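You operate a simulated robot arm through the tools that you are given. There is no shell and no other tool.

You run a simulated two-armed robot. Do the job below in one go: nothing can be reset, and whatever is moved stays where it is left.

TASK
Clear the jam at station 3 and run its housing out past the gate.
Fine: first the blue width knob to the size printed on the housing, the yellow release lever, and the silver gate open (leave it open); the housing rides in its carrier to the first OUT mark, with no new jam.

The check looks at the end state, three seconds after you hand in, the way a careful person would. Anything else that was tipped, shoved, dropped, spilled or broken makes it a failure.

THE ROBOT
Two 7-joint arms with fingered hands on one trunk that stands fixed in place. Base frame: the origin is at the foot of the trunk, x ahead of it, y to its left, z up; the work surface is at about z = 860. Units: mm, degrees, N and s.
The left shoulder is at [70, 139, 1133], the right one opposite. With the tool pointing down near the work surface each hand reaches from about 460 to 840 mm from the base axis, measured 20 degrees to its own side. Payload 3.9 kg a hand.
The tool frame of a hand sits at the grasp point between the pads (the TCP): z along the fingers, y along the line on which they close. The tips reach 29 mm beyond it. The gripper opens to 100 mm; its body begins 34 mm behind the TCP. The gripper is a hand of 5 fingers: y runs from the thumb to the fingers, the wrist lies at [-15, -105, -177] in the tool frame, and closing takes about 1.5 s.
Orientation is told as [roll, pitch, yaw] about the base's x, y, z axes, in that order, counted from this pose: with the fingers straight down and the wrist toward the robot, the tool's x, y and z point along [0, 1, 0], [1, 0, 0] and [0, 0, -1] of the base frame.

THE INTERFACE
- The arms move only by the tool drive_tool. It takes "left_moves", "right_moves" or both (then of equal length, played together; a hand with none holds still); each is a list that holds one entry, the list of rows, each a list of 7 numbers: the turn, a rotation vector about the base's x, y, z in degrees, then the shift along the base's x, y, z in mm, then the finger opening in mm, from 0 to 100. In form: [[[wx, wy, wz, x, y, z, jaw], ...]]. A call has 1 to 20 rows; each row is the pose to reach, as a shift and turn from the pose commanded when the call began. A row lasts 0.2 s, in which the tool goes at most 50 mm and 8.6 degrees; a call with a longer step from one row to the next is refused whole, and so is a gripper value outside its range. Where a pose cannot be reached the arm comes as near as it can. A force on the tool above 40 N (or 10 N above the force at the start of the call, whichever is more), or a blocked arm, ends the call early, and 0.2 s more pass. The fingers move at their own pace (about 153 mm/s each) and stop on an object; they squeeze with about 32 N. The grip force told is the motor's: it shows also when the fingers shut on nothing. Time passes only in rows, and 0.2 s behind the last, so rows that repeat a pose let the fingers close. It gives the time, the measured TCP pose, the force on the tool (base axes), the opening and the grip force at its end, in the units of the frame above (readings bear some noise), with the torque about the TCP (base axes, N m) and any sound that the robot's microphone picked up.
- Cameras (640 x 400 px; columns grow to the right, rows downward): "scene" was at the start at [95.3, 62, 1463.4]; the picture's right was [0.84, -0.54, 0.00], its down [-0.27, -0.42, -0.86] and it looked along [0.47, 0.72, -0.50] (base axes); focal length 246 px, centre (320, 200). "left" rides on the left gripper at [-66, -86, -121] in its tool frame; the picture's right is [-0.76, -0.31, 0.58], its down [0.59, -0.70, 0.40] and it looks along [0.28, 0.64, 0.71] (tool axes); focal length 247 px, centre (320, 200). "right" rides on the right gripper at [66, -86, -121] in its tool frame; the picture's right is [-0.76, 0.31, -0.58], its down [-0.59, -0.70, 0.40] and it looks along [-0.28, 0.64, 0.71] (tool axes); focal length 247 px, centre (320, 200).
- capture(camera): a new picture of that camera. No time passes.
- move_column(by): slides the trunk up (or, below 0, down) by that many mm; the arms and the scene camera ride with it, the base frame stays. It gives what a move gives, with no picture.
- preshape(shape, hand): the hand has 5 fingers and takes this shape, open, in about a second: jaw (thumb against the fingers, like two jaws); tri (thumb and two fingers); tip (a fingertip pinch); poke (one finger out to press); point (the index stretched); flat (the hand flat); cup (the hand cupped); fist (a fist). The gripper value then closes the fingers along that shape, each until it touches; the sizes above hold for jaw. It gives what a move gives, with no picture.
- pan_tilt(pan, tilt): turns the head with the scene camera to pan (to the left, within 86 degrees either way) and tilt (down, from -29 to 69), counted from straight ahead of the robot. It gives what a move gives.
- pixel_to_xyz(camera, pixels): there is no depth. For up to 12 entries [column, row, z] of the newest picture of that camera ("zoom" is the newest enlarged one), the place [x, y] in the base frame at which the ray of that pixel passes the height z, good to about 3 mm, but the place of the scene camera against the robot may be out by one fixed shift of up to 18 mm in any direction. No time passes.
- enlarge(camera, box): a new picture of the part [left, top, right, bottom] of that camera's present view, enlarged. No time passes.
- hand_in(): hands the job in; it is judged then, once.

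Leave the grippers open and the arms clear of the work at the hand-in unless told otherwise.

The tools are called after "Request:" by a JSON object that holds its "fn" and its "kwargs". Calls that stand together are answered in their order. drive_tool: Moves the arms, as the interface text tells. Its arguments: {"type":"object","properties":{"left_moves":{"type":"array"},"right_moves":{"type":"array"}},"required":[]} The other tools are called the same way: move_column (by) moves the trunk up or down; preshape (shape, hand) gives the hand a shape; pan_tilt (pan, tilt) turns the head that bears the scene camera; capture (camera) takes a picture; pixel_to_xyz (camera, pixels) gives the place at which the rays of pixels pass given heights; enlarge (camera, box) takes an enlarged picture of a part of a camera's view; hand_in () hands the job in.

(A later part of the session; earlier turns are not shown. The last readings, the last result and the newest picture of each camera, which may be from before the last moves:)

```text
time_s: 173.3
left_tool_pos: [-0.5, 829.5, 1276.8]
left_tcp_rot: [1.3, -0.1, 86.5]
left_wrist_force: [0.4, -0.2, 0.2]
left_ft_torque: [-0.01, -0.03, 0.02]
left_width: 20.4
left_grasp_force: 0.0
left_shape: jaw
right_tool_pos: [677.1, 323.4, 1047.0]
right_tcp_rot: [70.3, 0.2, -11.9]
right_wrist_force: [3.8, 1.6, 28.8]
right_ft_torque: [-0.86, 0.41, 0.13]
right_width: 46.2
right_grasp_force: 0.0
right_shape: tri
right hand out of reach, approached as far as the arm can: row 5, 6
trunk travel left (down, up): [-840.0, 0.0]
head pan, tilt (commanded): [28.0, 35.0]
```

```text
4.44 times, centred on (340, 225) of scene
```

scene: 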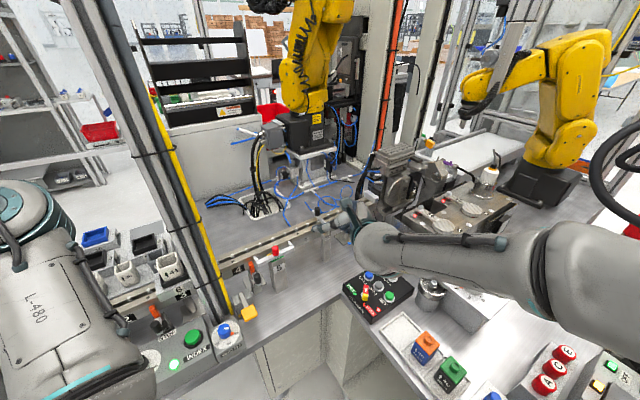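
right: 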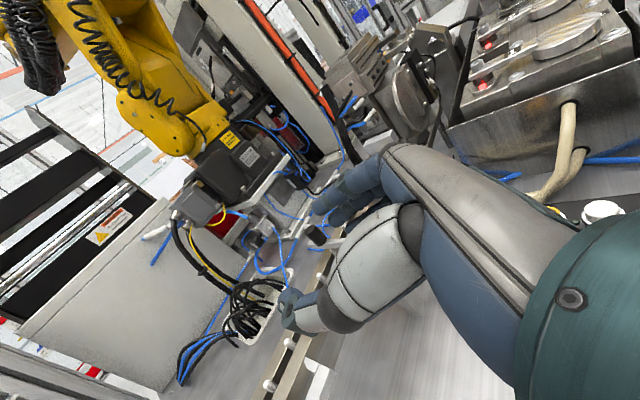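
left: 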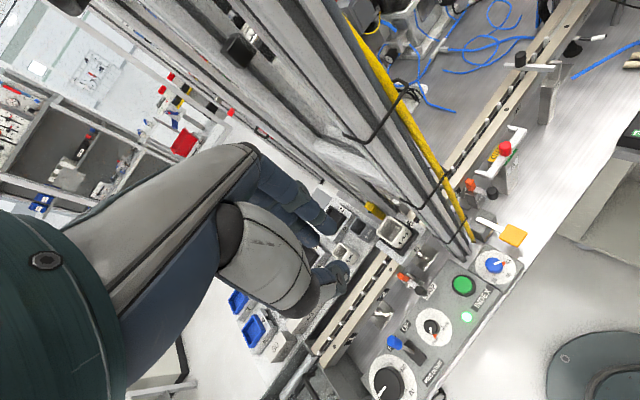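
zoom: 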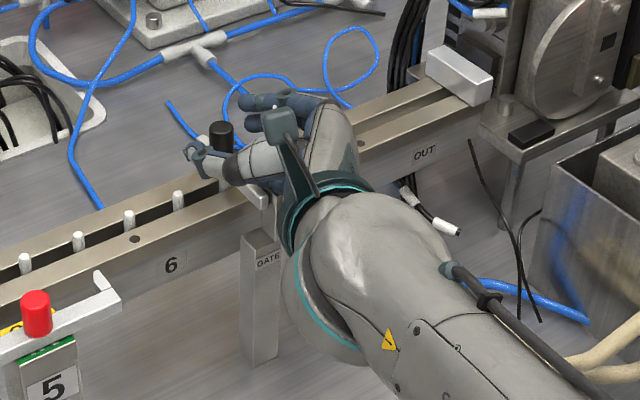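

The force (29 N at (659, 292, 1017)) shows the hand's lower edge resting on the hinge plate: too low for a firm pinch in this pose. I back off a little, upward and away, and look at the frame behind the post for another option.

Request:
{"fn": "drive_tool", "kwargs": {"right_moves": [[[0, 0, 0, 0, -4, 6, 46], [0, 0, 0, -3, -20, 16, 46], [0, 0, 0, -8, -40, 28, 46]]]}}

Request:
{"fn": "pan_tilt", "kwargs": {"pan": 55, "tilt": 10}}

Request:
{"fn": "capture", "kwargs": {"camera": "scene"}}

```text
time_s: 174.1
left_tool_pos: [4.5, 830.0, 1276.1]
left_tcp_rot: [1.5, 0.0, 86.6]
left_wrist_force: [-0.6, -0.2, -0.1]
left_ft_torque: [-0.01, -0.05, -0.01]
left_width: 20.3
left_grasp_force: 0.1
left_shape: jaw
right_tool_pos: [673.2, 281.7, 1068.5]
right_tcp_rot: [70.1, 0.7, -12.1]
right_wrist_force: [0.5, -1.2, 0.3]
right_ft_torque: [-0.01, -0.02, -0.04]
right_width: 46.6
right_grasp_force: 0.0
right_shape: tri
trunk travel left (down, up): [-840.0, 0.0]
head pan, tilt (commanded): [28.0, 35.0]
```

```text
time_s: 175.0
left_tool_pos: [6.3, 831.1, 1274.2]
left_tcp_rot: [1.5, 0.1, 86.5]
left_wrist_force: [0.9, -0.3, 1.2]
left_ft_torque: [0.0, -0.01, 0.01]
left_width: 20.4
left_grasp_force: 0.0
left_shape: jaw
right_tool_pos: [673.4, 282.5, 1067.7]
right_tcp_rot: [70.0, 0.6, -12.1]
right_wrist_force: [0.0, 0.2, -1.0]
right_ft_torque: [0.01, 0.02, -0.02]
right_width: 46.3
right_grasp_force: 0.0
right_shape: tri
trunk travel left (down, up): [-840.0, 0.0]
head pan, tilt (commanded): [55.0, 10.0]
```

```text
taken
```

scene: 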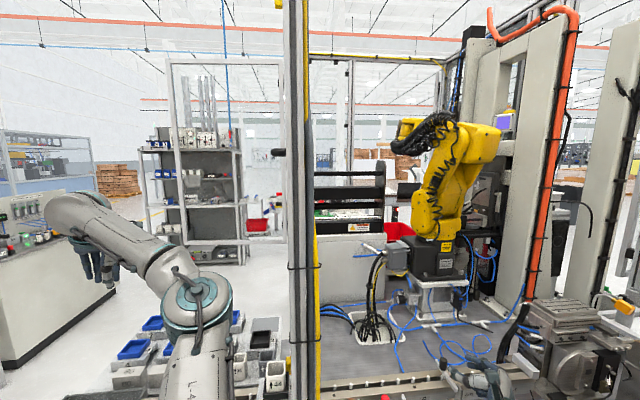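

There's no way around for the left arm. The last attempt was close, though: with roll ≈ 65° and the hand about 3 mm above the hinge plate, the fingertips should just reach around the knob. I go to roll 65° and approach (676, 329, 1047) again.

Request:
{"fn": "drive_tool", "kwargs": {"right_moves": [[[-2.4, 0.5, 0, 0, 8, -2, 40], [-4.9, 1.1, 0, 0.5, 18, -6, 40], [-4.9, 1.1, 0, 1, 28, -11, 40], [-4.9, 1.1, 0, 2, 38, -16, 40], [-4.9, 1.1, 0, 2.5, 47, -20, 40], [-4.9, 1.1, 0, 2.5, 47, -20, 40]]]}}

Request:
{"fn": "enlarge", "kwargs": {"camera": "right", "box": [200, 150, 400, 340]}}

Request:
{"fn": "pan_tilt", "kwargs": {"pan": 28, "tilt": 35}}

Request:
{"fn": "enlarge", "kwargs": {"camera": "scene", "box": [280, 180, 400, 270]}}

```text
time_s: 176.4
left_tool_pos: [5.8, 829.4, 1276.1]
left_tcp_rot: [1.5, 0.0, 86.6]
left_wrist_force: [0.2, 0.3, 0.7]
left_ft_torque: [0.0, 0.0, 0.0]
left_width: 20.1
left_grasp_force: 0.0
left_shape: jaw
right_tool_pos: [669.9, 332.8, 1056.7]
right_tcp_rot: [65.5, 0.2, -11.2]
right_wrist_force: [1.7, -2.3, 4.2]
right_ft_torque: [-0.21, 0.03, 0.1]
right_width: 40.5
right_grasp_force: 0.0
right_shape: tri
right hand out of reach, approached as far as the arm can: row 5, 6
trunk travel left (down, up): [-840.0, 0.0]
head pan, tilt (commanded): [55.0, 10.0]
```

```text
2.11 times, centred on (300, 245) of right
```

zoom: 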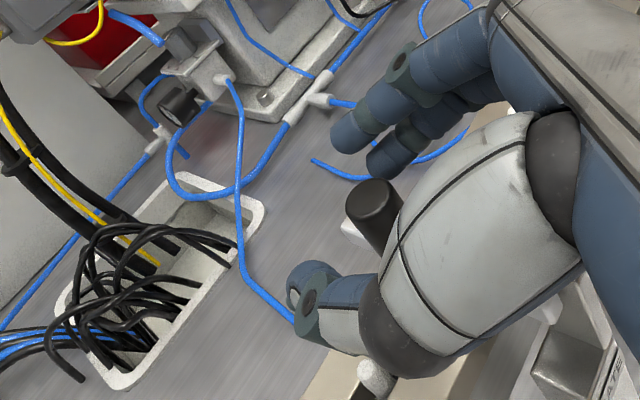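

```text
time_s: 177.3
left_tool_pos: [6.3, 829.5, 1276.0]
left_tcp_rot: [1.5, 0.1, 86.5]
left_wrist_force: [-0.2, -0.6, 0.4]
left_ft_torque: [0.01, 0.01, -0.01]
left_width: 20.3
left_grasp_force: 0.1
left_shape: jaw
right_tool_pos: [668.0, 332.4, 1055.8]
right_tcp_rot: [65.7, 0.2, -11.2]
right_wrist_force: [4.1, -5.4, 6.1]
right_ft_torque: [-0.3, -0.09, 0.23]
right_width: 40.2
right_grasp_force: 0.1
right_shape: tri
trunk travel left (down, up): [-840.0, 0.0]
head pan, tilt (commanded): [28.0, 35.0]
```

```text
4.44 times, centred on (340, 225) of scene
```

zoom: 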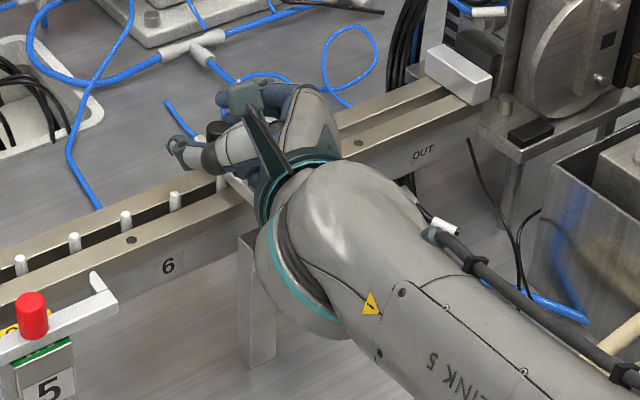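

The hand is now about 14 mm too high but far enough forward; contact is light. Lowering the whole trunk by 13 mm will bring the fingertips around the knob without changing the arm's pose. First a 4 mm shift toward the fingers' side, then the trunk down.

Request:
{"fn": "drive_tool", "kwargs": {"right_moves": [[[0, 0, 0, 2, -0.4, 0, 46], [0, 0, 0, 4, -0.8, 0, 46]]]}}

Request:
{"fn": "move_column", "kwargs": {"by": -8}}

Request:
{"fn": "enlarge", "kwargs": {"camera": "right", "box": [200, 150, 400, 340]}}

```text
time_s: 177.9
left_tool_pos: [6.5, 831.5, 1275.4]
left_tcp_rot: [1.5, 0.0, 86.4]
left_wrist_force: [-0.2, -0.2, -0.1]
left_ft_torque: [0.01, -0.01, 0.0]
left_width: 20.3
left_grasp_force: 0.1
left_shape: jaw
right_tool_pos: [680.1, 321.3, 1048.0]
right_tcp_rot: [65.0, 0.7, -12.0]
right_wrist_force: [0.6, 0.0, 2.4]
right_ft_torque: [-0.07, 0.04, 0.0]
right_width: 45.5
right_grasp_force: 0.0
right_shape: tri
right hand out of reach, approached as far as the arm can: row 1, 2
trunk travel left (down, up): [-840.0, 0.0]
head pan, tilt (commanded): [28.0, 35.0]
```

```text
time_s: 178.5
left_tool_pos: [3.5, 831.6, 1267.1]
left_tcp_rot: [1.4, 0.2, 86.5]
left_wrist_force: [0.0, -1.0, -0.8]
left_ft_torque: [-0.01, -0.01, 0.0]
left_width: 20.3
left_grasp_force: 0.1
left_shape: jaw
right_tool_pos: [680.4, 321.1, 1045.1]
right_tcp_rot: [65.2, 0.3, -12.2]
right_wrist_force: [9.0, 6.5, 25.6]
right_ft_torque: [-0.61, 0.37, 0.08]
right_width: 45.6
right_grasp_force: 0.1
right_shape: tri
trunk travel left (down, up): [-832.0, 8.0]
head pan, tilt (commanded): [28.0, 35.0]
```

```text
2.11 times, centred on (300, 245) of right
```

zoom: 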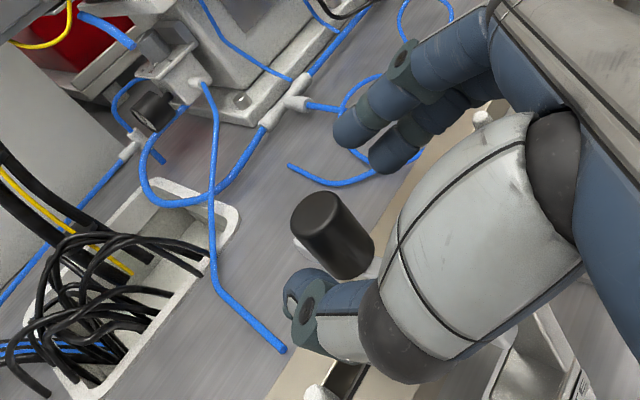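

The curled ring/pinky fingers are what rests on the plate. In "jaw" shape those fingers are stretched out to the right of the bar, leaving the plate inside the open mouth. I back off, raise the trunk again, switch to jaw (56 mm) and approach with roll 68°.

Request:
{"fn": "drive_tool", "kwargs": {"right_moves": [[[0, 0, 0, 0, -4, 8, 46], [0, 0, 0, -4, -22, 18, 60], [0, 0, 0, -8, -45, 28, 60]]]}}

Request:
{"fn": "move_column", "kwargs": {"by": 8}}

Request:
{"fn": "preshape", "kwargs": {"shape": "jaw", "hand": "right"}}

Request:
{"fn": "drive_tool", "kwargs": {"right_moves": [[[1.5, -0.3, 0, 0, 3, 0, 56], [2.9, -0.6, 0, 0, 10, -4, 56], [2.9, -0.6, 0, 1, 20, -10, 56], [2.9, -0.6, 0, 2, 30, -17, 56], [2.9, -0.6, 0, 3, 40, -24, 56], [2.9, -0.6, 0, 4, 51, -31, 56], [2.9, -0.6, 0, 4, 51, -31, 56]]]}}

Request:
{"fn": "enlarge", "kwargs": {"camera": "right", "box": [200, 150, 400, 340]}}

Request:
{"fn": "enlarge", "kwargs": {"camera": "scene", "box": [280, 180, 400, 270]}}

```text
time_s: 179.3
left_tool_pos: [6.1, 830.1, 1267.4]
left_tcp_rot: [1.4, 0.0, 86.5]
left_wrist_force: [-0.7, 0.2, 0.2]
left_ft_torque: [0.0, 0.02, 0.04]
left_width: 20.4
left_grasp_force: 0.0
left_shape: jaw
right_tool_pos: [672.0, 276.1, 1066.9]
right_tcp_rot: [65.0, 0.7, -12.1]
right_wrist_force: [-0.1, -0.2, 0.7]
right_ft_torque: [0.0, -0.01, 0.01]
right_width: 59.8
right_grasp_force: 0.1
right_shape: tri
trunk travel left (down, up): [-832.0, 8.0]
head pan, tilt (commanded): [28.0, 35.0]
```

```text
time_s: 179.8
left_tool_pos: [5.6, 830.4, 1275.3]
left_tcp_rot: [1.4, 0.1, 86.5]
left_wrist_force: [-0.1, -0.2, 0.9]
left_ft_torque: [-0.04, -0.03, -0.02]
left_width: 20.3
left_grasp_force: 0.1
left_shape: jaw
right_tool_pos: [672.8, 276.1, 1077.1]
right_tcp_rot: [65.0, 0.6, -12.1]
right_wrist_force: [-0.3, -0.3, -0.2]
right_ft_torque: [0.0, -0.02, 0.0]
right_width: 59.8
right_grasp_force: 0.2
right_shape: tri
trunk travel left (down, up): [-840.0, 0.0]
head pan, tilt (commanded): [28.0, 35.0]
```

```text
time_s: 180.8
left_tool_pos: [5.8, 830.2, 1275.4]
left_tcp_rot: [1.4, 0.1, 86.5]
left_wrist_force: [0.3, -0.2, -0.1]
left_ft_torque: [0.01, 0.01, 0.03]
left_width: 20.2
left_grasp_force: 0.0
left_shape: jaw
right_tool_pos: [673.5, 276.2, 1074.8]
right_tcp_rot: [65.0, 0.8, -12.1]
right_wrist_force: [0.5, 0.3, 0.4]
right_ft_torque: [-0.02, 0.02, 0.0]
right_width: 99.8
right_grasp_force: 0.1
right_shape: jaw
trunk travel left (down, up): [-840.0, 0.0]
head pan, tilt (commanded): [28.0, 35.0]
```

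```text
time_s: 182.3
left_tool_pos: [6.2, 830.1, 1276.2]
left_tcp_rot: [1.5, 0.1, 86.5]
left_wrist_force: [0.4, 0.5, -0.7]
left_ft_torque: [-0.03, 0.01, 0.02]
left_width: 20.2
left_grasp_force: 0.0
left_shape: jaw
right_tool_pos: [675.2, 329.2, 1049.3]
right_tcp_rot: [68.3, 0.4, -11.7]
right_wrist_force: [-0.4, -1.4, 2.2]
right_ft_torque: [-0.09, 0.02, -0.08]
right_width: 56.1
right_grasp_force: 0.1
right_shape: jaw
right hand out of reach, approached as far as the arm can: row 6
trunk travel left (down, up): [-840.0, 0.0]
head pan, tilt (commanded): [28.0, 35.0]
```

```text
2.11 times, centred on (300, 245) of right
```

zoom: 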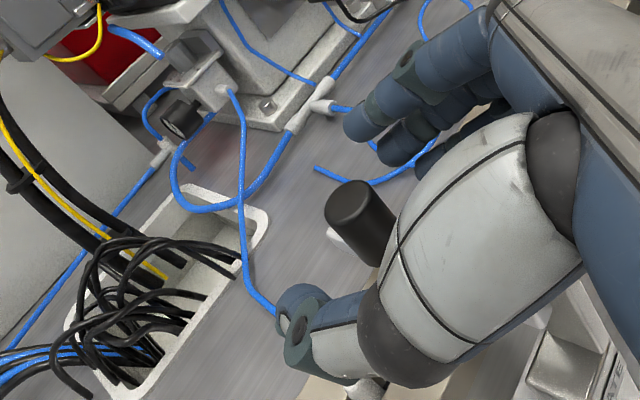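

```text
4.44 times, centred on (340, 225) of scene
```

zoom: 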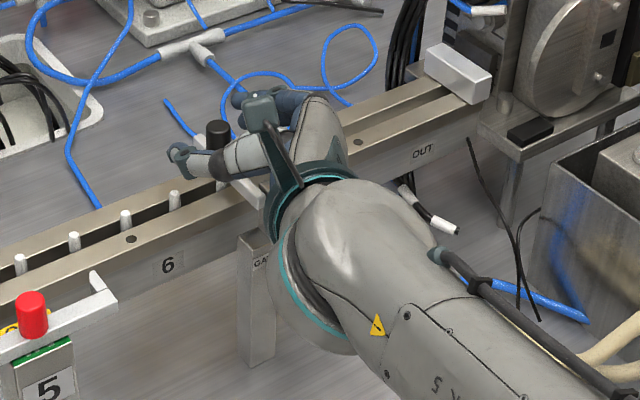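

Reached (675, 329, 1049) with almost no contact; the knob is 29 mm ahead and ~11 mm below the finger line. I lower the trunk by 7 mm to bring the pinch to the knob's upper half.

Request:
{"fn": "move_column", "kwargs": {"by": -7}}

Request:
{"fn": "enlarge", "kwargs": {"camera": "right", "box": [200, 150, 400, 340]}}

```text
time_s: 182.9
left_tool_pos: [4.4, 829.9, 1267.7]
left_tcp_rot: [1.5, 0.0, 86.5]
left_wrist_force: [-0.3, -0.1, 0.0]
left_ft_torque: [0.02, 0.0, -0.03]
left_width: 20.2
left_grasp_force: 0.0
left_shape: jaw
right_tool_pos: [673.3, 329.8, 1043.7]
right_tcp_rot: [68.4, 0.3, -11.7]
right_wrist_force: [0.5, -3.8, 6.1]
right_ft_torque: [-0.24, -0.19, -0.11]
right_width: 56.2
right_grasp_force: 0.1
right_shape: jaw
trunk travel left (down, up): [-833.0, 7.0]
head pan, tilt (commanded): [28.0, 35.0]
```

```text
2.11 times, centred on (300, 245) of right
```

zoom: 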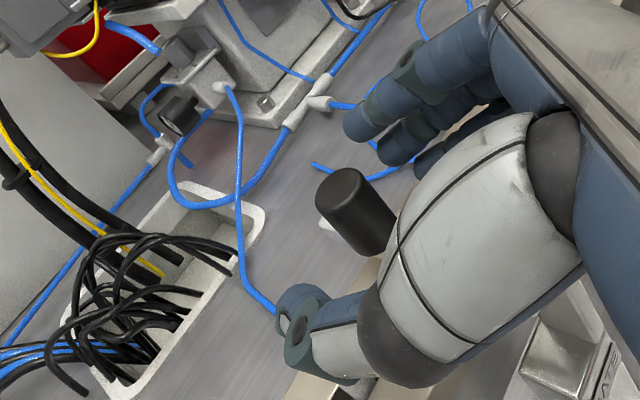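

Light contact only (7 N). I close the jaw on the knob and read the grip.

Request:
{"fn": "drive_tool", "kwargs": {"right_moves": [[[0, 0, 0, 0, 0, 0, 44], [0, 0, 0, 0, 0, 0, 34], [0, 0, 0, 0, 0, 0, 24], [0, 0, 0, 0, 0, 0, 14], [0, 0, 0, 0, 0, 0, 5], [0, 0, 0, 0, 0, 0, 0], [0, 0, 0, 0, 0, 0, 0]]]}}

Request:
{"fn": "enlarge", "kwargs": {"camera": "right", "box": [200, 150, 400, 340]}}

Request:
{"fn": "enlarge", "kwargs": {"camera": "scene", "box": [280, 180, 400, 270]}}

```text
time_s: 184.5
left_tool_pos: [3.5, 827.7, 1271.2]
left_tcp_rot: [1.5, -0.1, 86.5]
left_wrist_force: [-0.9, 0.2, -0.3]
left_ft_torque: [0.02, 0.01, 0.01]
left_width: 20.1
left_grasp_force: 0.1
left_shape: jaw
right_tool_pos: [672.5, 327.7, 1045.6]
right_tcp_rot: [68.5, 0.3, -11.6]
right_wrist_force: [-1.1, -10.5, 9.8]
right_ft_torque: [-0.67, -0.25, -0.53]
right_width: 6.5
right_grasp_force: 31.7
right_shape: jaw
trunk travel left (down, up): [-833.0, 7.0]
head pan, tilt (commanded): [28.0, 35.0]
```

```text
2.11 times, centred on (300, 245) of right
```

zoom: 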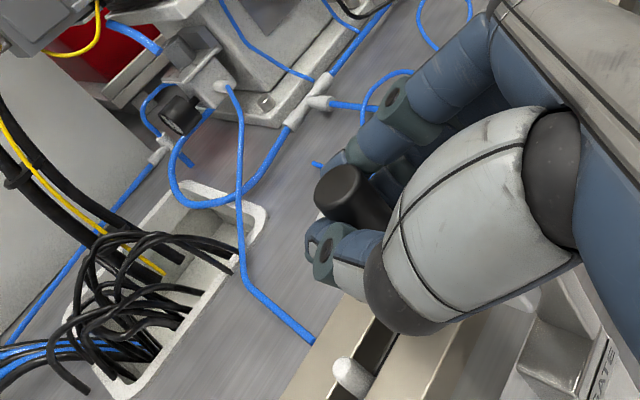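

```text
4.44 times, centred on (340, 225) of scene
```

zoom: 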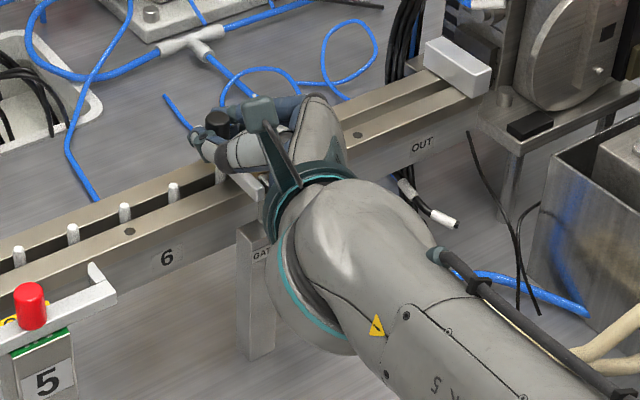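

The fingers and thumb close around the knob (32 N). I try lifting it gently along its arc: up 12 mm, slightly toward the operator.

Request:
{"fn": "drive_tool", "kwargs": {"right_moves": [[[0, 0, 0, -0.5, -0.9, 4, 0], [0, 0, 0, -1, -1.9, 8, 0], [0, 0, 0, -1.8, -3.2, 12, 0], [0, 0, 0, -2.6, -4.8, 16, 0], [0, 0, 0, -2.6, -4.8, 16, 0]]]}}

Request:
{"fn": "enlarge", "kwargs": {"camera": "right", "box": [200, 150, 400, 340]}}

Request:
{"fn": "enlarge", "kwargs": {"camera": "scene", "box": [280, 180, 400, 270]}}

```text
time_s: 185.7
left_tool_pos: [5.7, 830.7, 1268.8]
left_tcp_rot: [1.7, 0.0, 86.5]
left_wrist_force: [-0.1, -0.1, -0.4]
left_ft_torque: [0.0, -0.03, -0.01]
left_width: 20.4
left_grasp_force: 0.1
left_shape: jaw
right_tool_pos: [670.4, 325.4, 1057.9]
right_tcp_rot: [68.3, 0.5, -11.5]
right_wrist_force: [-4.5, -5.4, -9.4]
right_ft_torque: [0.0, 0.05, 0.17]
right_width: 6.4
right_grasp_force: 32.5
right_shape: jaw
trunk travel left (down, up): [-833.0, 7.0]
head pan, tilt (commanded): [28.0, 35.0]
```

```text
2.11 times, centred on (300, 245) of right
```

zoom: 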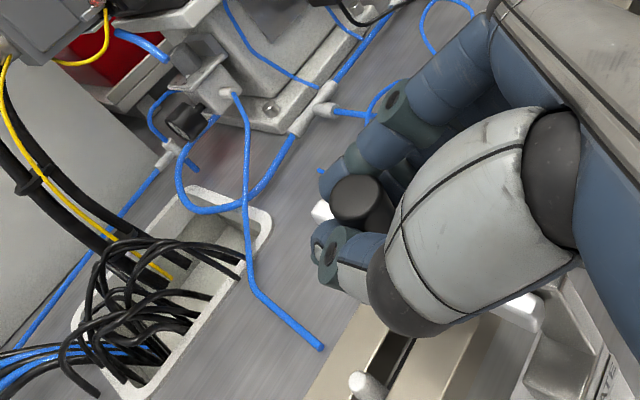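

```text
4.44 times, centred on (340, 225) of scene
```

zoom: 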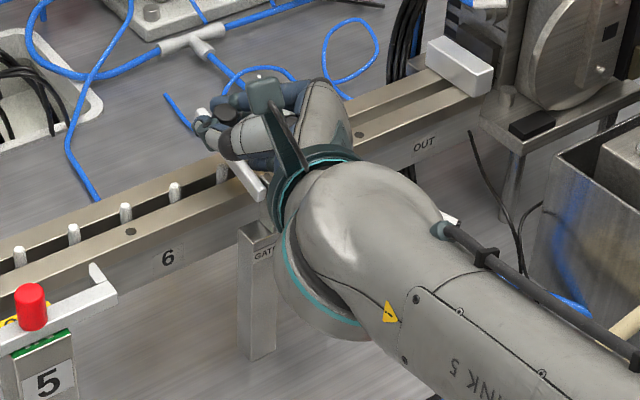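

The bar is rising: it is a lifting gate. I follow its arc further, up and toward the operator, to about 65°.

Request:
{"fn": "drive_tool", "kwargs": {"right_moves": [[[0, 0, 0, -2, -3.5, 5.5, 0], [0, 0, 0, -3.9, -7, 10.8, 0], [0, 0, 0, -6, -10.7, 14.8, 0], [0, 0, 0, -8, -14.4, 18.5, 0], [0, 0, 0, -10.4, -18.7, 21.8, 0], [0, 0, 0, -12.7, -22.9, 24.7, 0], [0, 0, 0, -15.3, -27.6, 27.1, 0], [0, 0, 0, -17.9, -32.3, 29.1, 0], [0, 0, 0, -20.6, -37.2, 30.6, 0], [0, 0, 0, -23.3, -42.1, 31.6, 0]]]}}

Request:
{"fn": "enlarge", "kwargs": {"camera": "right", "box": [200, 150, 400, 340]}}

Request:
{"fn": "enlarge", "kwargs": {"camera": "scene", "box": [280, 180, 400, 270]}}

```text
time_s: 187.9
left_tool_pos: [3.9, 830.9, 1267.8]
left_tcp_rot: [1.4, 0.1, 86.5]
left_wrist_force: [-0.4, -0.4, -0.2]
left_ft_torque: [-0.02, -0.01, -0.02]
left_width: 20.0
left_grasp_force: 0.1
left_shape: jaw
right_tool_pos: [647.2, 281.7, 1092.0]
right_tcp_rot: [68.4, 0.3, -11.8]
right_wrist_force: [3.5, 4.3, 15.8]
right_ft_torque: [0.62, -0.23, 0.01]
right_width: 1.6
right_grasp_force: 31.8
right_shape: jaw
trunk travel left (down, up): [-833.0, 7.0]
head pan, tilt (commanded): [28.0, 35.0]
```

```text
2.11 times, centred on (300, 245) of right
```

zoom: 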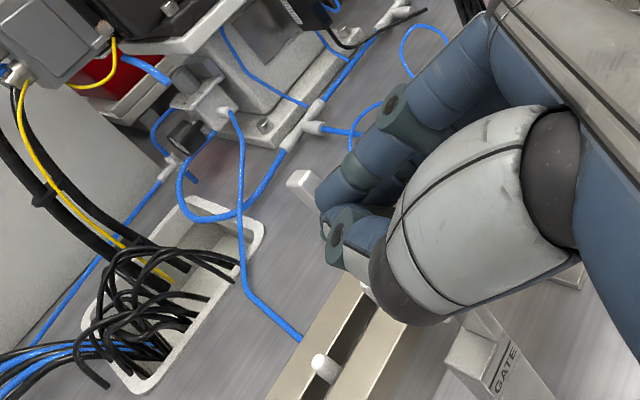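

```text
4.44 times, centred on (340, 225) of scene
```

zoom: 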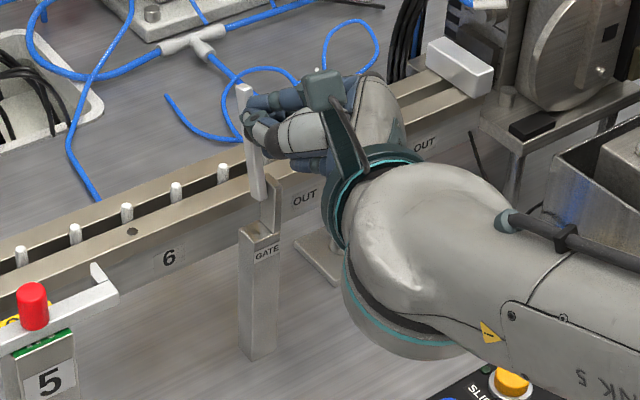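

The bar now stands nearly upright. I continue the arc past vertical in small steps.

Request:
{"fn": "drive_tool", "kwargs": {"right_moves": [[[0, 0, 0, -2.8, -5, 0.3, 0], [0, 0, 0, -5.6, -10.1, 0.4, 0], [0, 0, 0, -8.4, -15, -0.2, 0], [0, 0, 0, -11.1, -20, -1.1, 0], [0, 0, 0, -13, -23.5, -2.3, 0], [0, 0, 0, -15, -27, -3.6, 0], [0, 0, 0, -15, -27, -3.6, 0]]]}}

Request:
{"fn": "enlarge", "kwargs": {"camera": "right", "box": [200, 150, 400, 340]}}

Request:
{"fn": "enlarge", "kwargs": {"camera": "scene", "box": [280, 180, 400, 270]}}

```text
time_s: 189.5
left_tool_pos: [6.0, 831.1, 1266.3]
left_tcp_rot: [1.5, 0.2, 86.5]
left_wrist_force: [-0.3, -0.1, 0.0]
left_ft_torque: [0.01, -0.04, -0.06]
left_width: 20.5
left_grasp_force: 0.2
left_shape: jaw
right_tool_pos: [632.0, 257.0, 1087.4]
right_tcp_rot: [68.2, 0.4, -11.7]
right_wrist_force: [7.3, 10.1, 14.7]
right_ft_torque: [0.55, -0.31, -0.03]
right_width: 1.9
right_grasp_force: 31.7
right_shape: jaw
trunk travel left (down, up): [-833.0, 7.0]
head pan, tilt (commanded): [28.0, 35.0]
```

```text
2.11 times, centred on (300, 245) of right
```

zoom: 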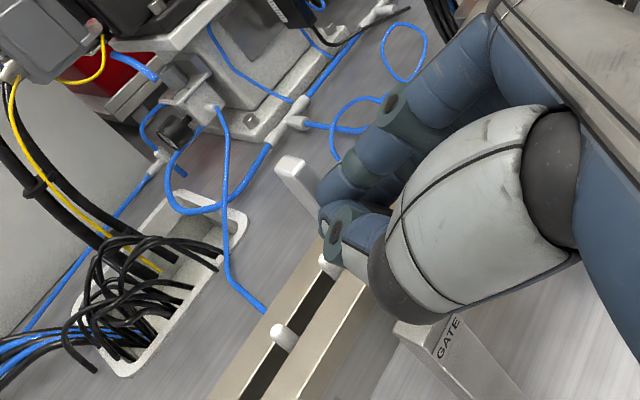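

```text
4.44 times, centred on (340, 225) of scene
```

zoom: 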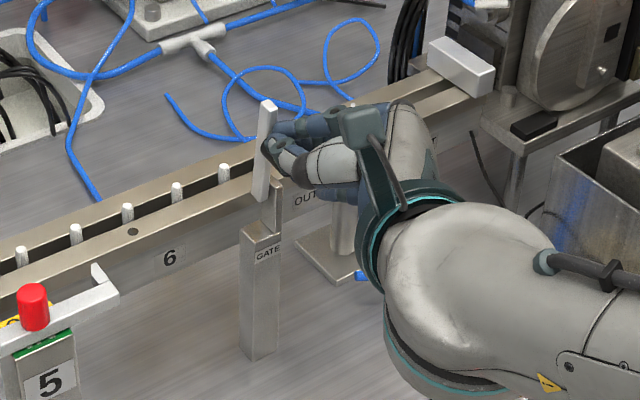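

The bar is now slightly past vertical, toward the operator. I open the fingers and withdraw straight back along the finger direction, then check that it stays.

Request:
{"fn": "drive_tool", "kwargs": {"right_moves": [[[0, 0, 0, 0, 0, 0, 15], [0, 0, 0, 0, 0, 0, 35], [0, 0, 0, 0, 0, 0, 56], [0, 0, 0, 0, 0, 0, 56], [0, 0, 0, -2, -9, 4, 56], [0, 0, 0, -5, -22, 9, 56], [0, 0, 0, -9, -40, 16, 56], [0, 0, 0, -14, -62, 25, 56]]]}}

Request:
{"fn": "enlarge", "kwargs": {"camera": "right", "box": [200, 150, 400, 340]}}

Request:
{"fn": "enlarge", "kwargs": {"camera": "scene", "box": [280, 180, 400, 270]}}

```text
time_s: 191.5
left_tool_pos: [3.9, 855.5, 1251.7]
left_tcp_rot: [1.4, 1.2, 86.5]
left_wrist_force: [-0.5, 0.6, -0.3]
left_ft_torque: [0.02, -0.01, 0.02]
left_width: 20.2
left_grasp_force: 0.1
left_shape: jaw
right_tool_pos: [613.6, 220.1, 1110.2]
right_tcp_rot: [67.2, -0.3, -11.0]
right_wrist_force: [0.6, 0.0, 0.3]
right_ft_torque: [-0.02, 0.01, 0.04]
right_width: 55.7
right_grasp_force: 0.0
right_shape: jaw
trunk travel left (down, up): [-833.0, 7.0]
head pan, tilt (commanded): [28.0, 35.0]
stopped in row 8 (right hand): the arm was blocked; the commanded pose is now the measured one
```

```text
2.11 times, centred on (300, 245) of right
```

zoom: 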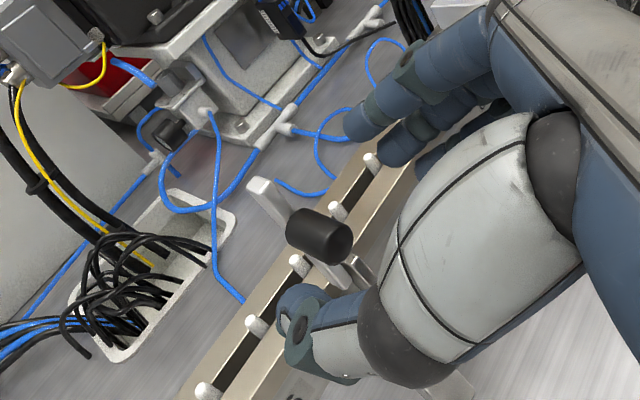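

```text
4.44 times, centred on (340, 225) of scene
```

zoom: 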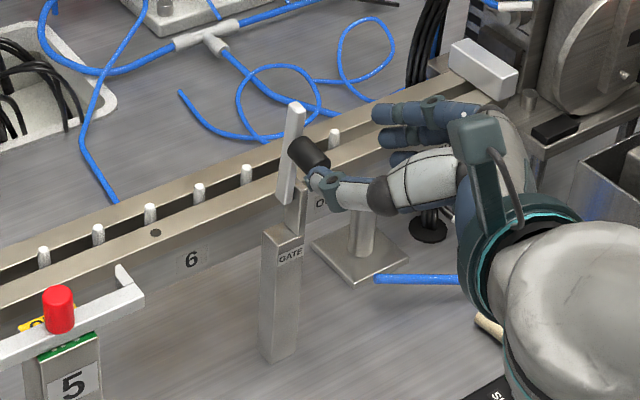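

The gate stays open by itself. But the torso shifted again: my right elbow is leaning on the yellow robot as the hand retreats. I immediately roll the hand back and lift, as that freed it before.

Request:
{"fn": "drive_tool", "kwargs": {"right_moves": [[[-6.5, -2.2, 2, 0, 4, 8, 56], [-13, -4.4, 4.1, 0, 6, 16, 56], [-19.5, -6.6, 6.1, -3, 6, 25, 56], [-26, -8.8, 8.2, -8, 4, 35, 56], [-32.5, -11, 10.2, -14, 0, 45, 56], [-39, -13.2, 12.3, -20, -5, 55, 56]]]}}

Request:
{"fn": "capture", "kwargs": {"camera": "scene"}}

Request:
{"fn": "enlarge", "kwargs": {"camera": "scene", "box": [280, 180, 400, 270]}}

```text
time_s: 192.9
left_tool_pos: [5.6, 830.1, 1268.7]
left_tcp_rot: [1.6, 0.1, 86.5]
left_wrist_force: [0.6, -0.9, -0.3]
left_ft_torque: [0.01, 0.01, -0.01]
left_width: 20.2
left_grasp_force: 0.1
left_shape: jaw
right_tool_pos: [605.8, 178.8, 1176.3]
right_tcp_rot: [31.3, -15.1, 5.0]
right_wrist_force: [-0.3, 0.1, -0.3]
right_ft_torque: [-0.01, -0.01, 0.0]
right_width: 55.9
right_grasp_force: 0.1
right_shape: jaw
trunk travel left (down, up): [-833.0, 7.0]
head pan, tilt (commanded): [28.0, 35.0]
```

```text
taken
```

scene: 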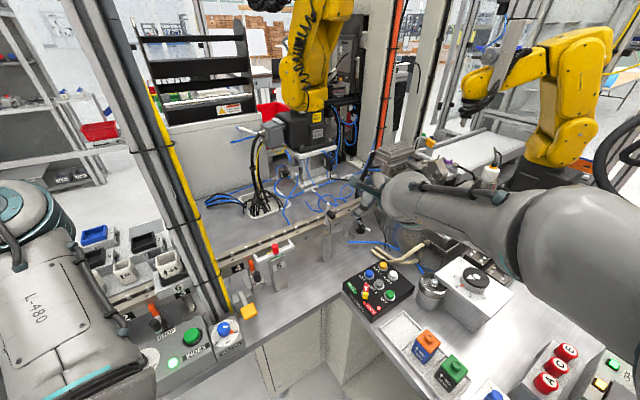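

```text
4.44 times, centred on (340, 225) of scene
```

zoom: 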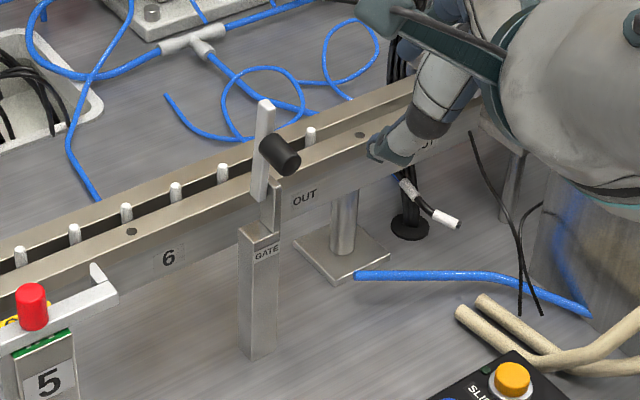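

The torso is back to normal and the gate stands open. Now I inspect stop 4 and the station-5 fork closely before running the carrier: I bring the right hand to about (450, 170, 1200), yaw 45° for a camera view.

Request:
{"fn": "drive_tool", "kwargs": {"right_moves": [[[-4, 2, 5, -15, 0, 5, 56], [-8, 4, 10, -32, 0, 10, 56], [-12, 6, 15, -50, 0, 15, 56], [-16, 8, 20, -70, 0, 20, 56], [-20, 9, 25, -92, 0, 25, 56], [-24, 10, 30, -115, 0, 28, 56], [-27, 11, 35, -138, -3, 28, 56], [-29, 11, 39, -155, -8, 26, 56]]]}}

Request:
{"fn": "capture", "kwargs": {"camera": "right"}}

Request:
{"fn": "enlarge", "kwargs": {"camera": "right", "box": [100, 120, 300, 260]}}

```text
time_s: 194.7
left_tool_pos: [4.7, 830.0, 1269.3]
left_tcp_rot: [1.4, 0.1, 86.4]
left_wrist_force: [0.6, 0.1, 0.3]
left_ft_torque: [0.03, -0.01, -0.03]
left_width: 20.3
left_grasp_force: 0.0
left_shape: jaw
right_tool_pos: [441.1, 182.9, 1191.0]
right_tcp_rot: [9.4, 7.8, 48.1]
right_wrist_force: [0.4, 0.1, 0.1]
right_ft_torque: [0.0, -0.02, 0.01]
right_width: 56.0
right_grasp_force: 0.1
right_shape: jaw
trunk travel left (down, up): [-833.0, 7.0]
head pan, tilt (commanded): [28.0, 35.0]
```

```text
taken
```

right: 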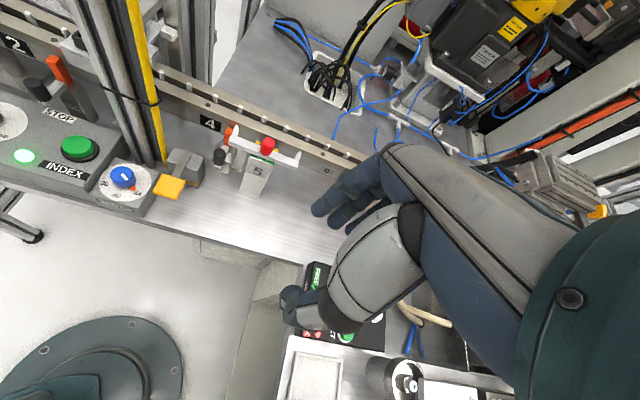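

```text
2.86 times, centred on (200, 190) of right
```

zoom: 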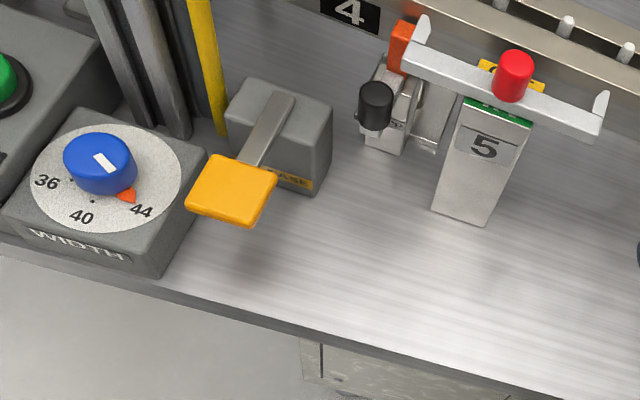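

The dial clearly reads 44. I zoom further into stop 4/fork and into the carrier at station 3.

Request:
{"fn": "enlarge", "kwargs": {"camera": "right", "box": [205, 110, 317, 180]}}

Request:
{"fn": "enlarge", "kwargs": {"camera": "right", "box": [0, 0, 160, 140]}}

Request:
{"fn": "enlarge", "kwargs": {"camera": "scene", "box": [120, 230, 240, 330]}}

```text
5.71 times, centred on (261, 145) of right
```

zoom: 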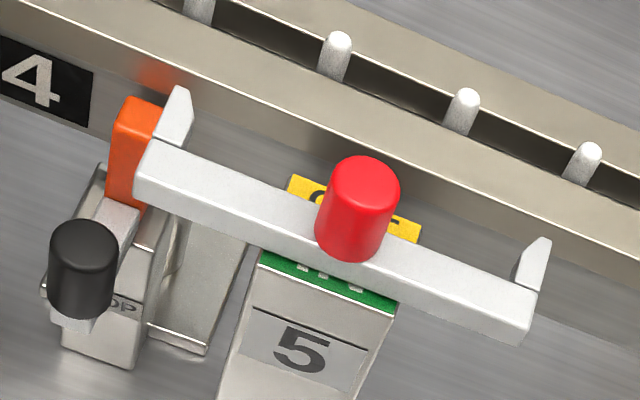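

```text
2.86 times, centred on (80, 70) of right
```

zoom: 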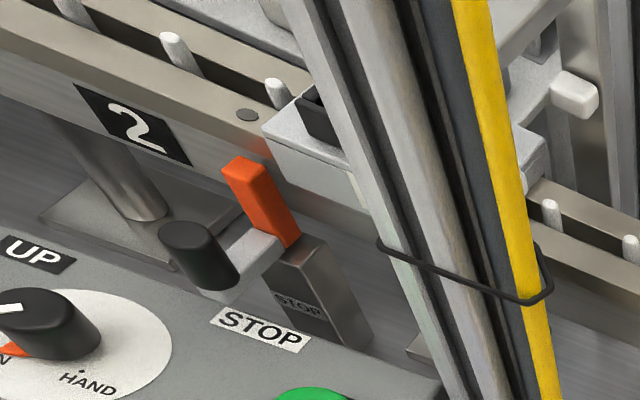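

```text
4.00 times, centred on (180, 280) of scene
```

zoom: 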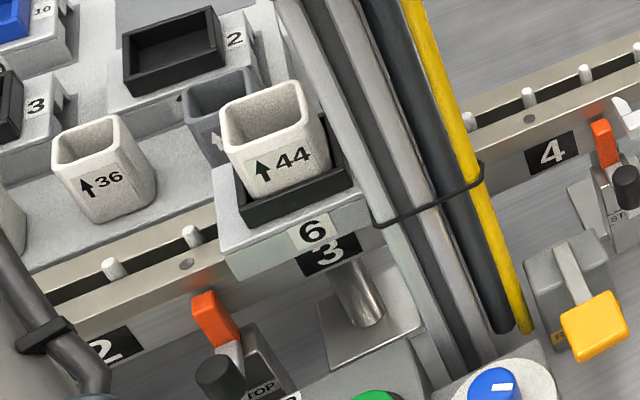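

Stop 4 and the fork look retracted, same as the stop the carrier already passed. Next: INDEX. I make the "tip" shape (closed) and bring the right hand over toward the panel along the route that worked before.

Request:
{"fn": "preshape", "kwargs": {"shape": "tip", "hand": "right"}}

Request:
{"fn": "drive_tool", "kwargs": {"right_moves": [[[0.7, -3, 1, -10, 10, 5, 60], [1.4, -6, 2, -22, 22, 10, 20], [2, -9, 4, -36, 36, 10, 0], [2.7, -12, 6, -50, 55, 10, 0], [3.4, -15.4, 8, -66, 78, 8, 0], [3.4, -15.4, 10, -82, 102, 5, 0], [3.4, -15.4, 12, -98, 128, 2, 0], [3.4, -15.4, 14, -115, 155, -2, 0], [3.4, -15.4, 14, -125, 170, -5, 0]]]}}

Request:
{"fn": "capture", "kwargs": {"camera": "right"}}

Request:
{"fn": "capture", "kwargs": {"camera": "scene"}}

```text
time_s: 195.6
left_tool_pos: [5.9, 830.6, 1267.6]
left_tcp_rot: [1.5, 0.1, 86.5]
left_wrist_force: [0.2, 0.1, -0.1]
left_ft_torque: [-0.02, 0.02, 0.0]
left_width: 20.2
left_grasp_force: 0.0
left_shape: jaw
right_tool_pos: [442.6, 184.2, 1192.8]
right_tcp_rot: [9.6, 7.7, 48.0]
right_wrist_force: [0.1, 0.1, -1.0]
right_ft_torque: [-0.02, -0.01, 0.0]
right_width: 99.7
right_grasp_force: 0.1
right_shape: tip
trunk travel left (down, up): [-833.0, 7.0]
head pan, tilt (commanded): [28.0, 35.0]
```

```text
time_s: 197.8
left_tool_pos: [6.2, 830.8, 1268.2]
left_tcp_rot: [1.6, 0.1, 86.6]
left_wrist_force: [-0.5, -0.4, 0.0]
left_ft_torque: [0.03, 0.02, 0.01]
left_width: 20.1
left_grasp_force: 0.0
left_shape: jaw
right_tool_pos: [326.1, 347.6, 1231.0]
right_tcp_rot: [-0.1, -8.3, 60.7]
right_wrist_force: [0.1, 0.1, -0.4]
right_ft_torque: [-0.02, -0.01, -0.04]
right_width: 0.0
right_grasp_force: 31.4
right_shape: tip
trunk travel left (down, up): [-833.0, 7.0]
head pan, tilt (commanded): [28.0, 35.0]
stopped in row 9 (right hand): the arm was blocked; the commanded pose is now the measured one
```

```text
taken
```

right: 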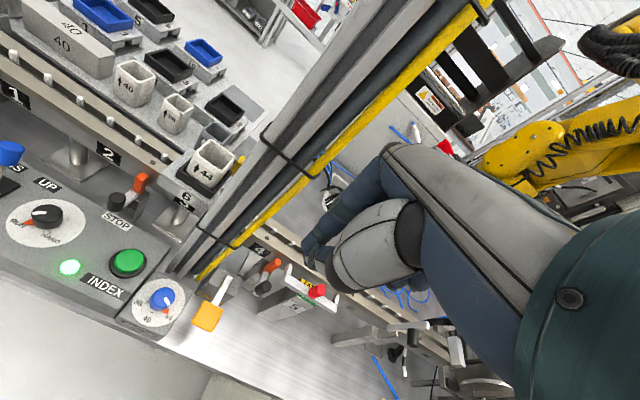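

```text
taken
```

scene: 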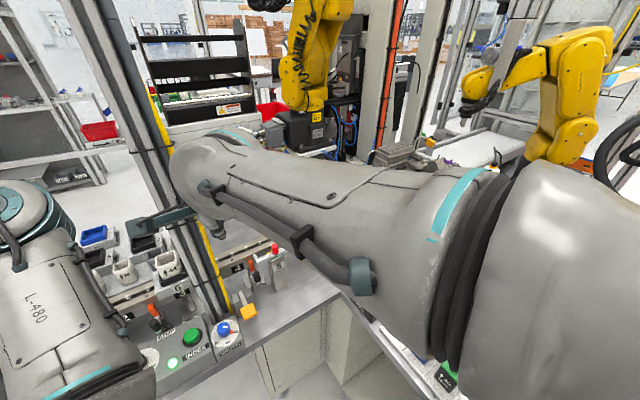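

Same spot as before; lowering from here worked last time. I lower to about (310, 365, 1080) with yaw turning to ~68°.

Request:
{"fn": "drive_tool", "kwargs": {"right_moves": [[[0, 0, 1, 0, 0, -20, 0], [0, 0, 2, -2, 2, -45, 0], [0, 0, 4, -5, 6, -75, 0], [0, 0, 6, -9, 11, -105, 0], [0, 0, 8, -13, 16, -135, 0], [0, 0, 10, -17, 20, -160, 0], [0, 0, 10, -17, 20, -160, 0]]]}}

Request:
{"fn": "capture", "kwargs": {"camera": "scene"}}

```text
time_s: 199.6
left_tool_pos: [7.7, 830.0, 1268.5]
left_tcp_rot: [1.6, 0.0, 86.5]
left_wrist_force: [0.1, -0.3, 0.5]
left_ft_torque: [0.02, 0.02, -0.04]
left_width: 20.5
left_grasp_force: 0.1
left_shape: jaw
right_tool_pos: [341.9, 359.7, 1102.7]
right_tcp_rot: [1.3, -10.9, 67.1]
right_wrist_force: [0.6, -0.1, 0.5]
right_ft_torque: [-0.01, 0.0, 0.0]
right_width: 0.1
right_grasp_force: 31.8
right_shape: tip
trunk travel left (down, up): [-833.0, 7.0]
head pan, tilt (commanded): [28.0, 35.0]
stopped in row 7 (right hand): the arm was blocked; the commanded pose is now the measured one
```

```text
taken
```

scene: 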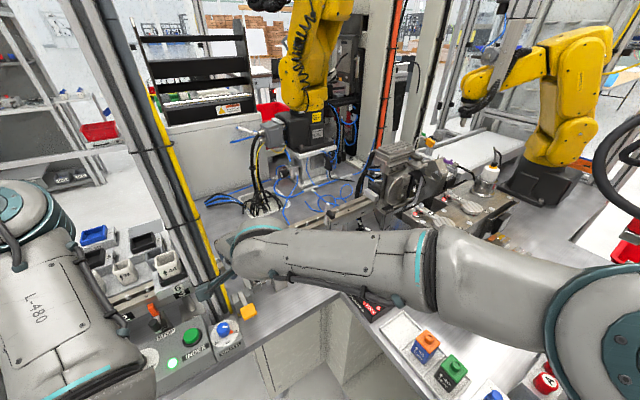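

The hand's back is probably brushing the post. I move 40 mm toward the operator, then turn on to yaw ~95°.

Request:
{"fn": "drive_tool", "kwargs": {"right_moves": [[[0, 0, 0, -8, -15, 0, 0], [0, 0, 3, -18, -32, -5, 0], [0, 0, 9, -26, -40, -10, 0], [0, 0, 15, -34, -42, -15, 0], [0, 0, 21, -42, -42, -20, 0], [0, 0, 27, -50, -40, -25, 0], [0, 0, 30, -56, -36, -30, 0]]]}}

Request:
{"fn": "capture", "kwargs": {"camera": "right"}}

Request:
{"fn": "capture", "kwargs": {"camera": "scene"}}

```text
time_s: 201.2
left_tool_pos: [6.4, 829.9, 1268.3]
left_tcp_rot: [1.6, 0.0, 86.5]
left_wrist_force: [-0.6, -0.2, 0.2]
left_ft_torque: [-0.03, 0.0, 0.02]
left_width: 20.0
left_grasp_force: 0.1
left_shape: jaw
right_tool_pos: [283.1, 325.6, 1071.2]
right_tcp_rot: [1.1, -10.8, 97.5]
right_wrist_force: [0.0, -0.2, 0.3]
right_ft_torque: [-0.01, 0.01, 0.01]
right_width: 0.0
right_grasp_force: 31.4
right_shape: tip
trunk travel left (down, up): [-833.0, 7.0]
head pan, tilt (commanded): [28.0, 35.0]
```

```text
taken
```

right: 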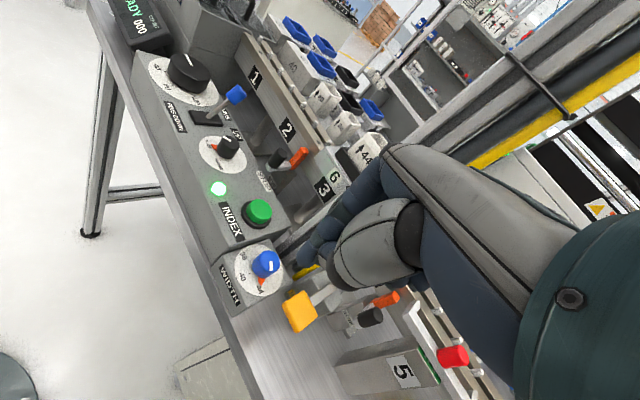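

```text
taken
```

scene: 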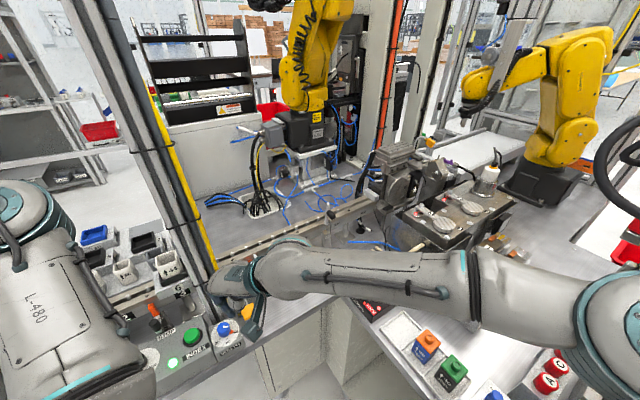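

Reached (283, 326, 1071), yaw 97.5°. I zoom on the panel from here to read the dial and labels.

Request:
{"fn": "enlarge", "kwargs": {"camera": "right", "box": [90, 0, 290, 140]}}

Request:
{"fn": "enlarge", "kwargs": {"camera": "right", "box": [180, 120, 340, 320]}}

Request:
{"fn": "pixel_to_xyz", "kwargs": {"camera": "right", "pixels": [[257, 211, 917], [257, 211, 900], [230, 146, 920], [237, 93, 960], [188, 70, 930]]}}

```text
2.86 times, centred on (190, 70) of right
```

zoom: 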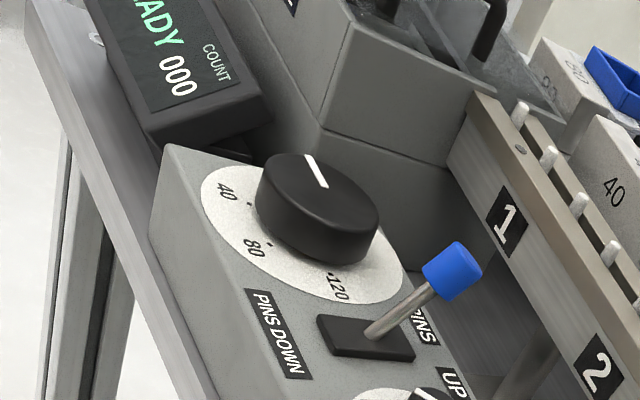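

```text
2.00 times, centred on (260, 220) of right
```

zoom: 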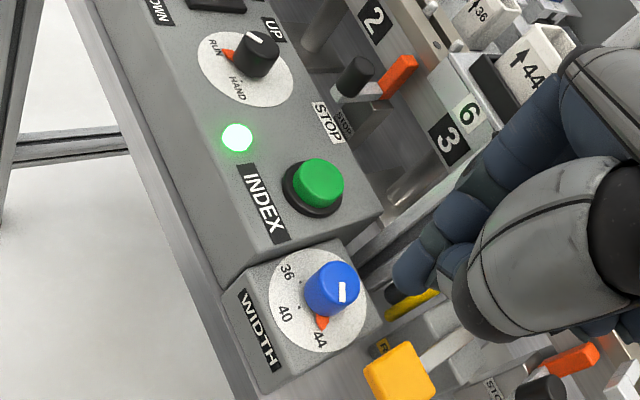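

```text
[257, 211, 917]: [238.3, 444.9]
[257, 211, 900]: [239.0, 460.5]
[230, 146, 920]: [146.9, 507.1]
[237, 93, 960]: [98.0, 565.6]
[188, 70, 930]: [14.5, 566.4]
```

INDEX button top is at about (238, 445, 917). I check the stop lever's black knob next to it at right-camera pixel (277,157), so my hand clears it.

Request:
{"fn": "pixel_to_xyz", "kwargs": {"camera": "right", "pixels": [[277.5, 157.5, 930], [277.5, 157.5, 960], [299, 158, 960], [299, 158, 990]]}}

Request:
{"fn": "drive_tool", "kwargs": {"right_moves": [[[0, 0, 2, -8, 18, 0, 0], [0, 0, 4, -16, 38, 0, 0], [0, 0, 5, -25, 58, 0, 0], [0, 0, 5, -33, 78, -2, 0], [0, 0, 5, -40, 98, -4, 0], [0, 0, 5, -42, 104, -6, 0], [0, 0, 5, -42, 104, -6, 0]]]}}

Request:
{"fn": "capture", "kwargs": {"camera": "right"}}

Request:
{"fn": "enlarge", "kwargs": {"camera": "scene", "box": [130, 230, 290, 380]}}

```text
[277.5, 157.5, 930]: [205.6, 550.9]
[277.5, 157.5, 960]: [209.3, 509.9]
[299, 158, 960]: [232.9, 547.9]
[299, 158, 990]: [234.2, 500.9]
```

```text
time_s: 202.8
left_tool_pos: [6.6, 829.9, 1266.5]
left_tcp_rot: [1.5, 0.1, 86.5]
left_wrist_force: [-0.4, 0.7, 0.4]
left_ft_torque: [0.01, 0.02, 0.01]
left_width: 20.3
left_grasp_force: 0.1
left_shape: jaw
right_tool_pos: [255.1, 394.2, 1069.7]
right_tcp_rot: [1.0, -10.8, 102.3]
right_wrist_force: [0.4, 0.4, 0.4]
right_ft_torque: [0.02, -0.01, 0.01]
right_width: 0.0
right_grasp_force: 31.4
right_shape: tip
right hand out of reach, approached as far as the arm can: row 4, 5, 6, 7
trunk travel left (down, up): [-833.0, 7.0]
head pan, tilt (commanded): [28.0, 35.0]
```

```text
taken
```

right: 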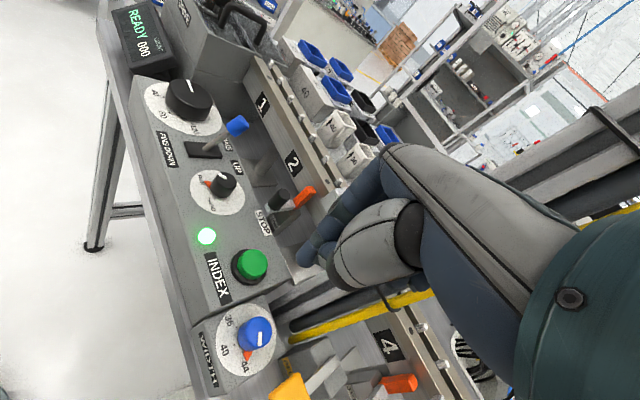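

```text
2.67 times, centred on (210, 305) of scene
```

zoom: 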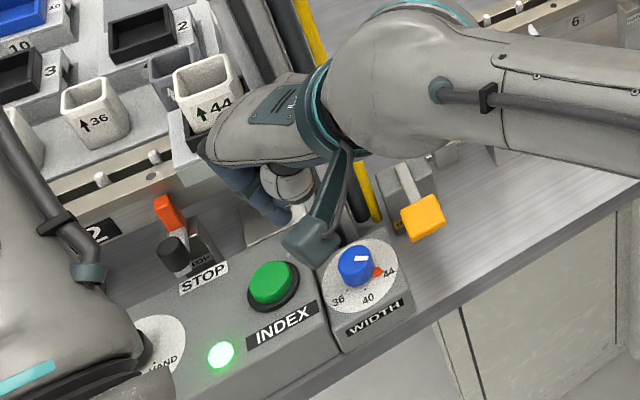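

40 mm short at this tilt; leaning the hand more (pitch −30°) should extend the reach. I tilt and move toward (244, 415, 1010).

Request:
{"fn": "drive_tool", "kwargs": {"right_moves": [[[6, 1.3, 0, 0, 0, -5, 0], [12, 2.6, 0, -2, 5, -15, 0], [18.6, 4, 0, -4, 10, -28, 0], [18.6, 4, 0, -7, 16, -42, 0], [18.6, 4, 0, -10, 21, -56, 0], [18.6, 4, 0, -10, 21, -60, 0]]]}}

Request:
{"fn": "capture", "kwargs": {"camera": "right"}}

Request:
{"fn": "enlarge", "kwargs": {"camera": "scene", "box": [130, 230, 290, 380]}}

```text
time_s: 204.2
left_tool_pos: [6.0, 830.9, 1267.9]
left_tcp_rot: [1.5, 0.1, 86.5]
left_wrist_force: [0.8, 0.3, 0.1]
left_ft_torque: [-0.01, 0.0, -0.04]
left_width: 20.1
left_grasp_force: 0.0
left_shape: jaw
right_tool_pos: [245.2, 412.9, 1008.6]
right_tcp_rot: [1.0, -29.9, 102.3]
right_wrist_force: [0.8, -0.4, 0.2]
right_ft_torque: [-0.02, 0.03, -0.01]
right_width: 0.0
right_grasp_force: 32.5
right_shape: tip
trunk travel left (down, up): [-833.0, 7.0]
head pan, tilt (commanded): [28.0, 35.0]
```

```text
taken
```

right: 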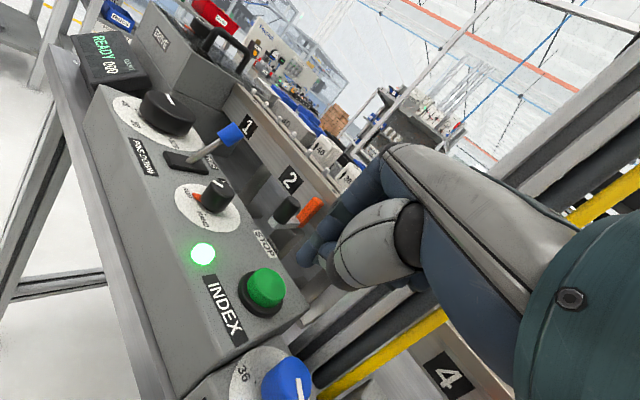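

```text
2.67 times, centred on (210, 305) of scene
```

zoom: 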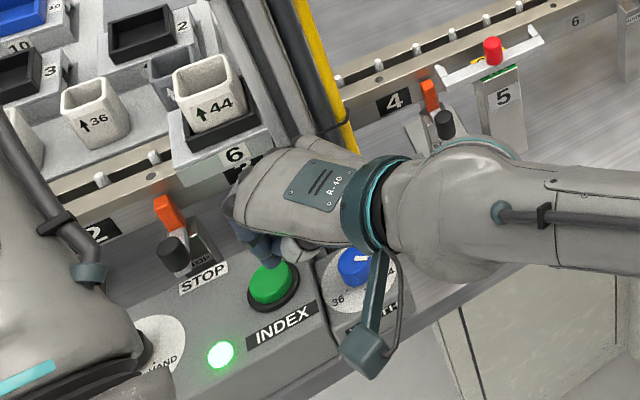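

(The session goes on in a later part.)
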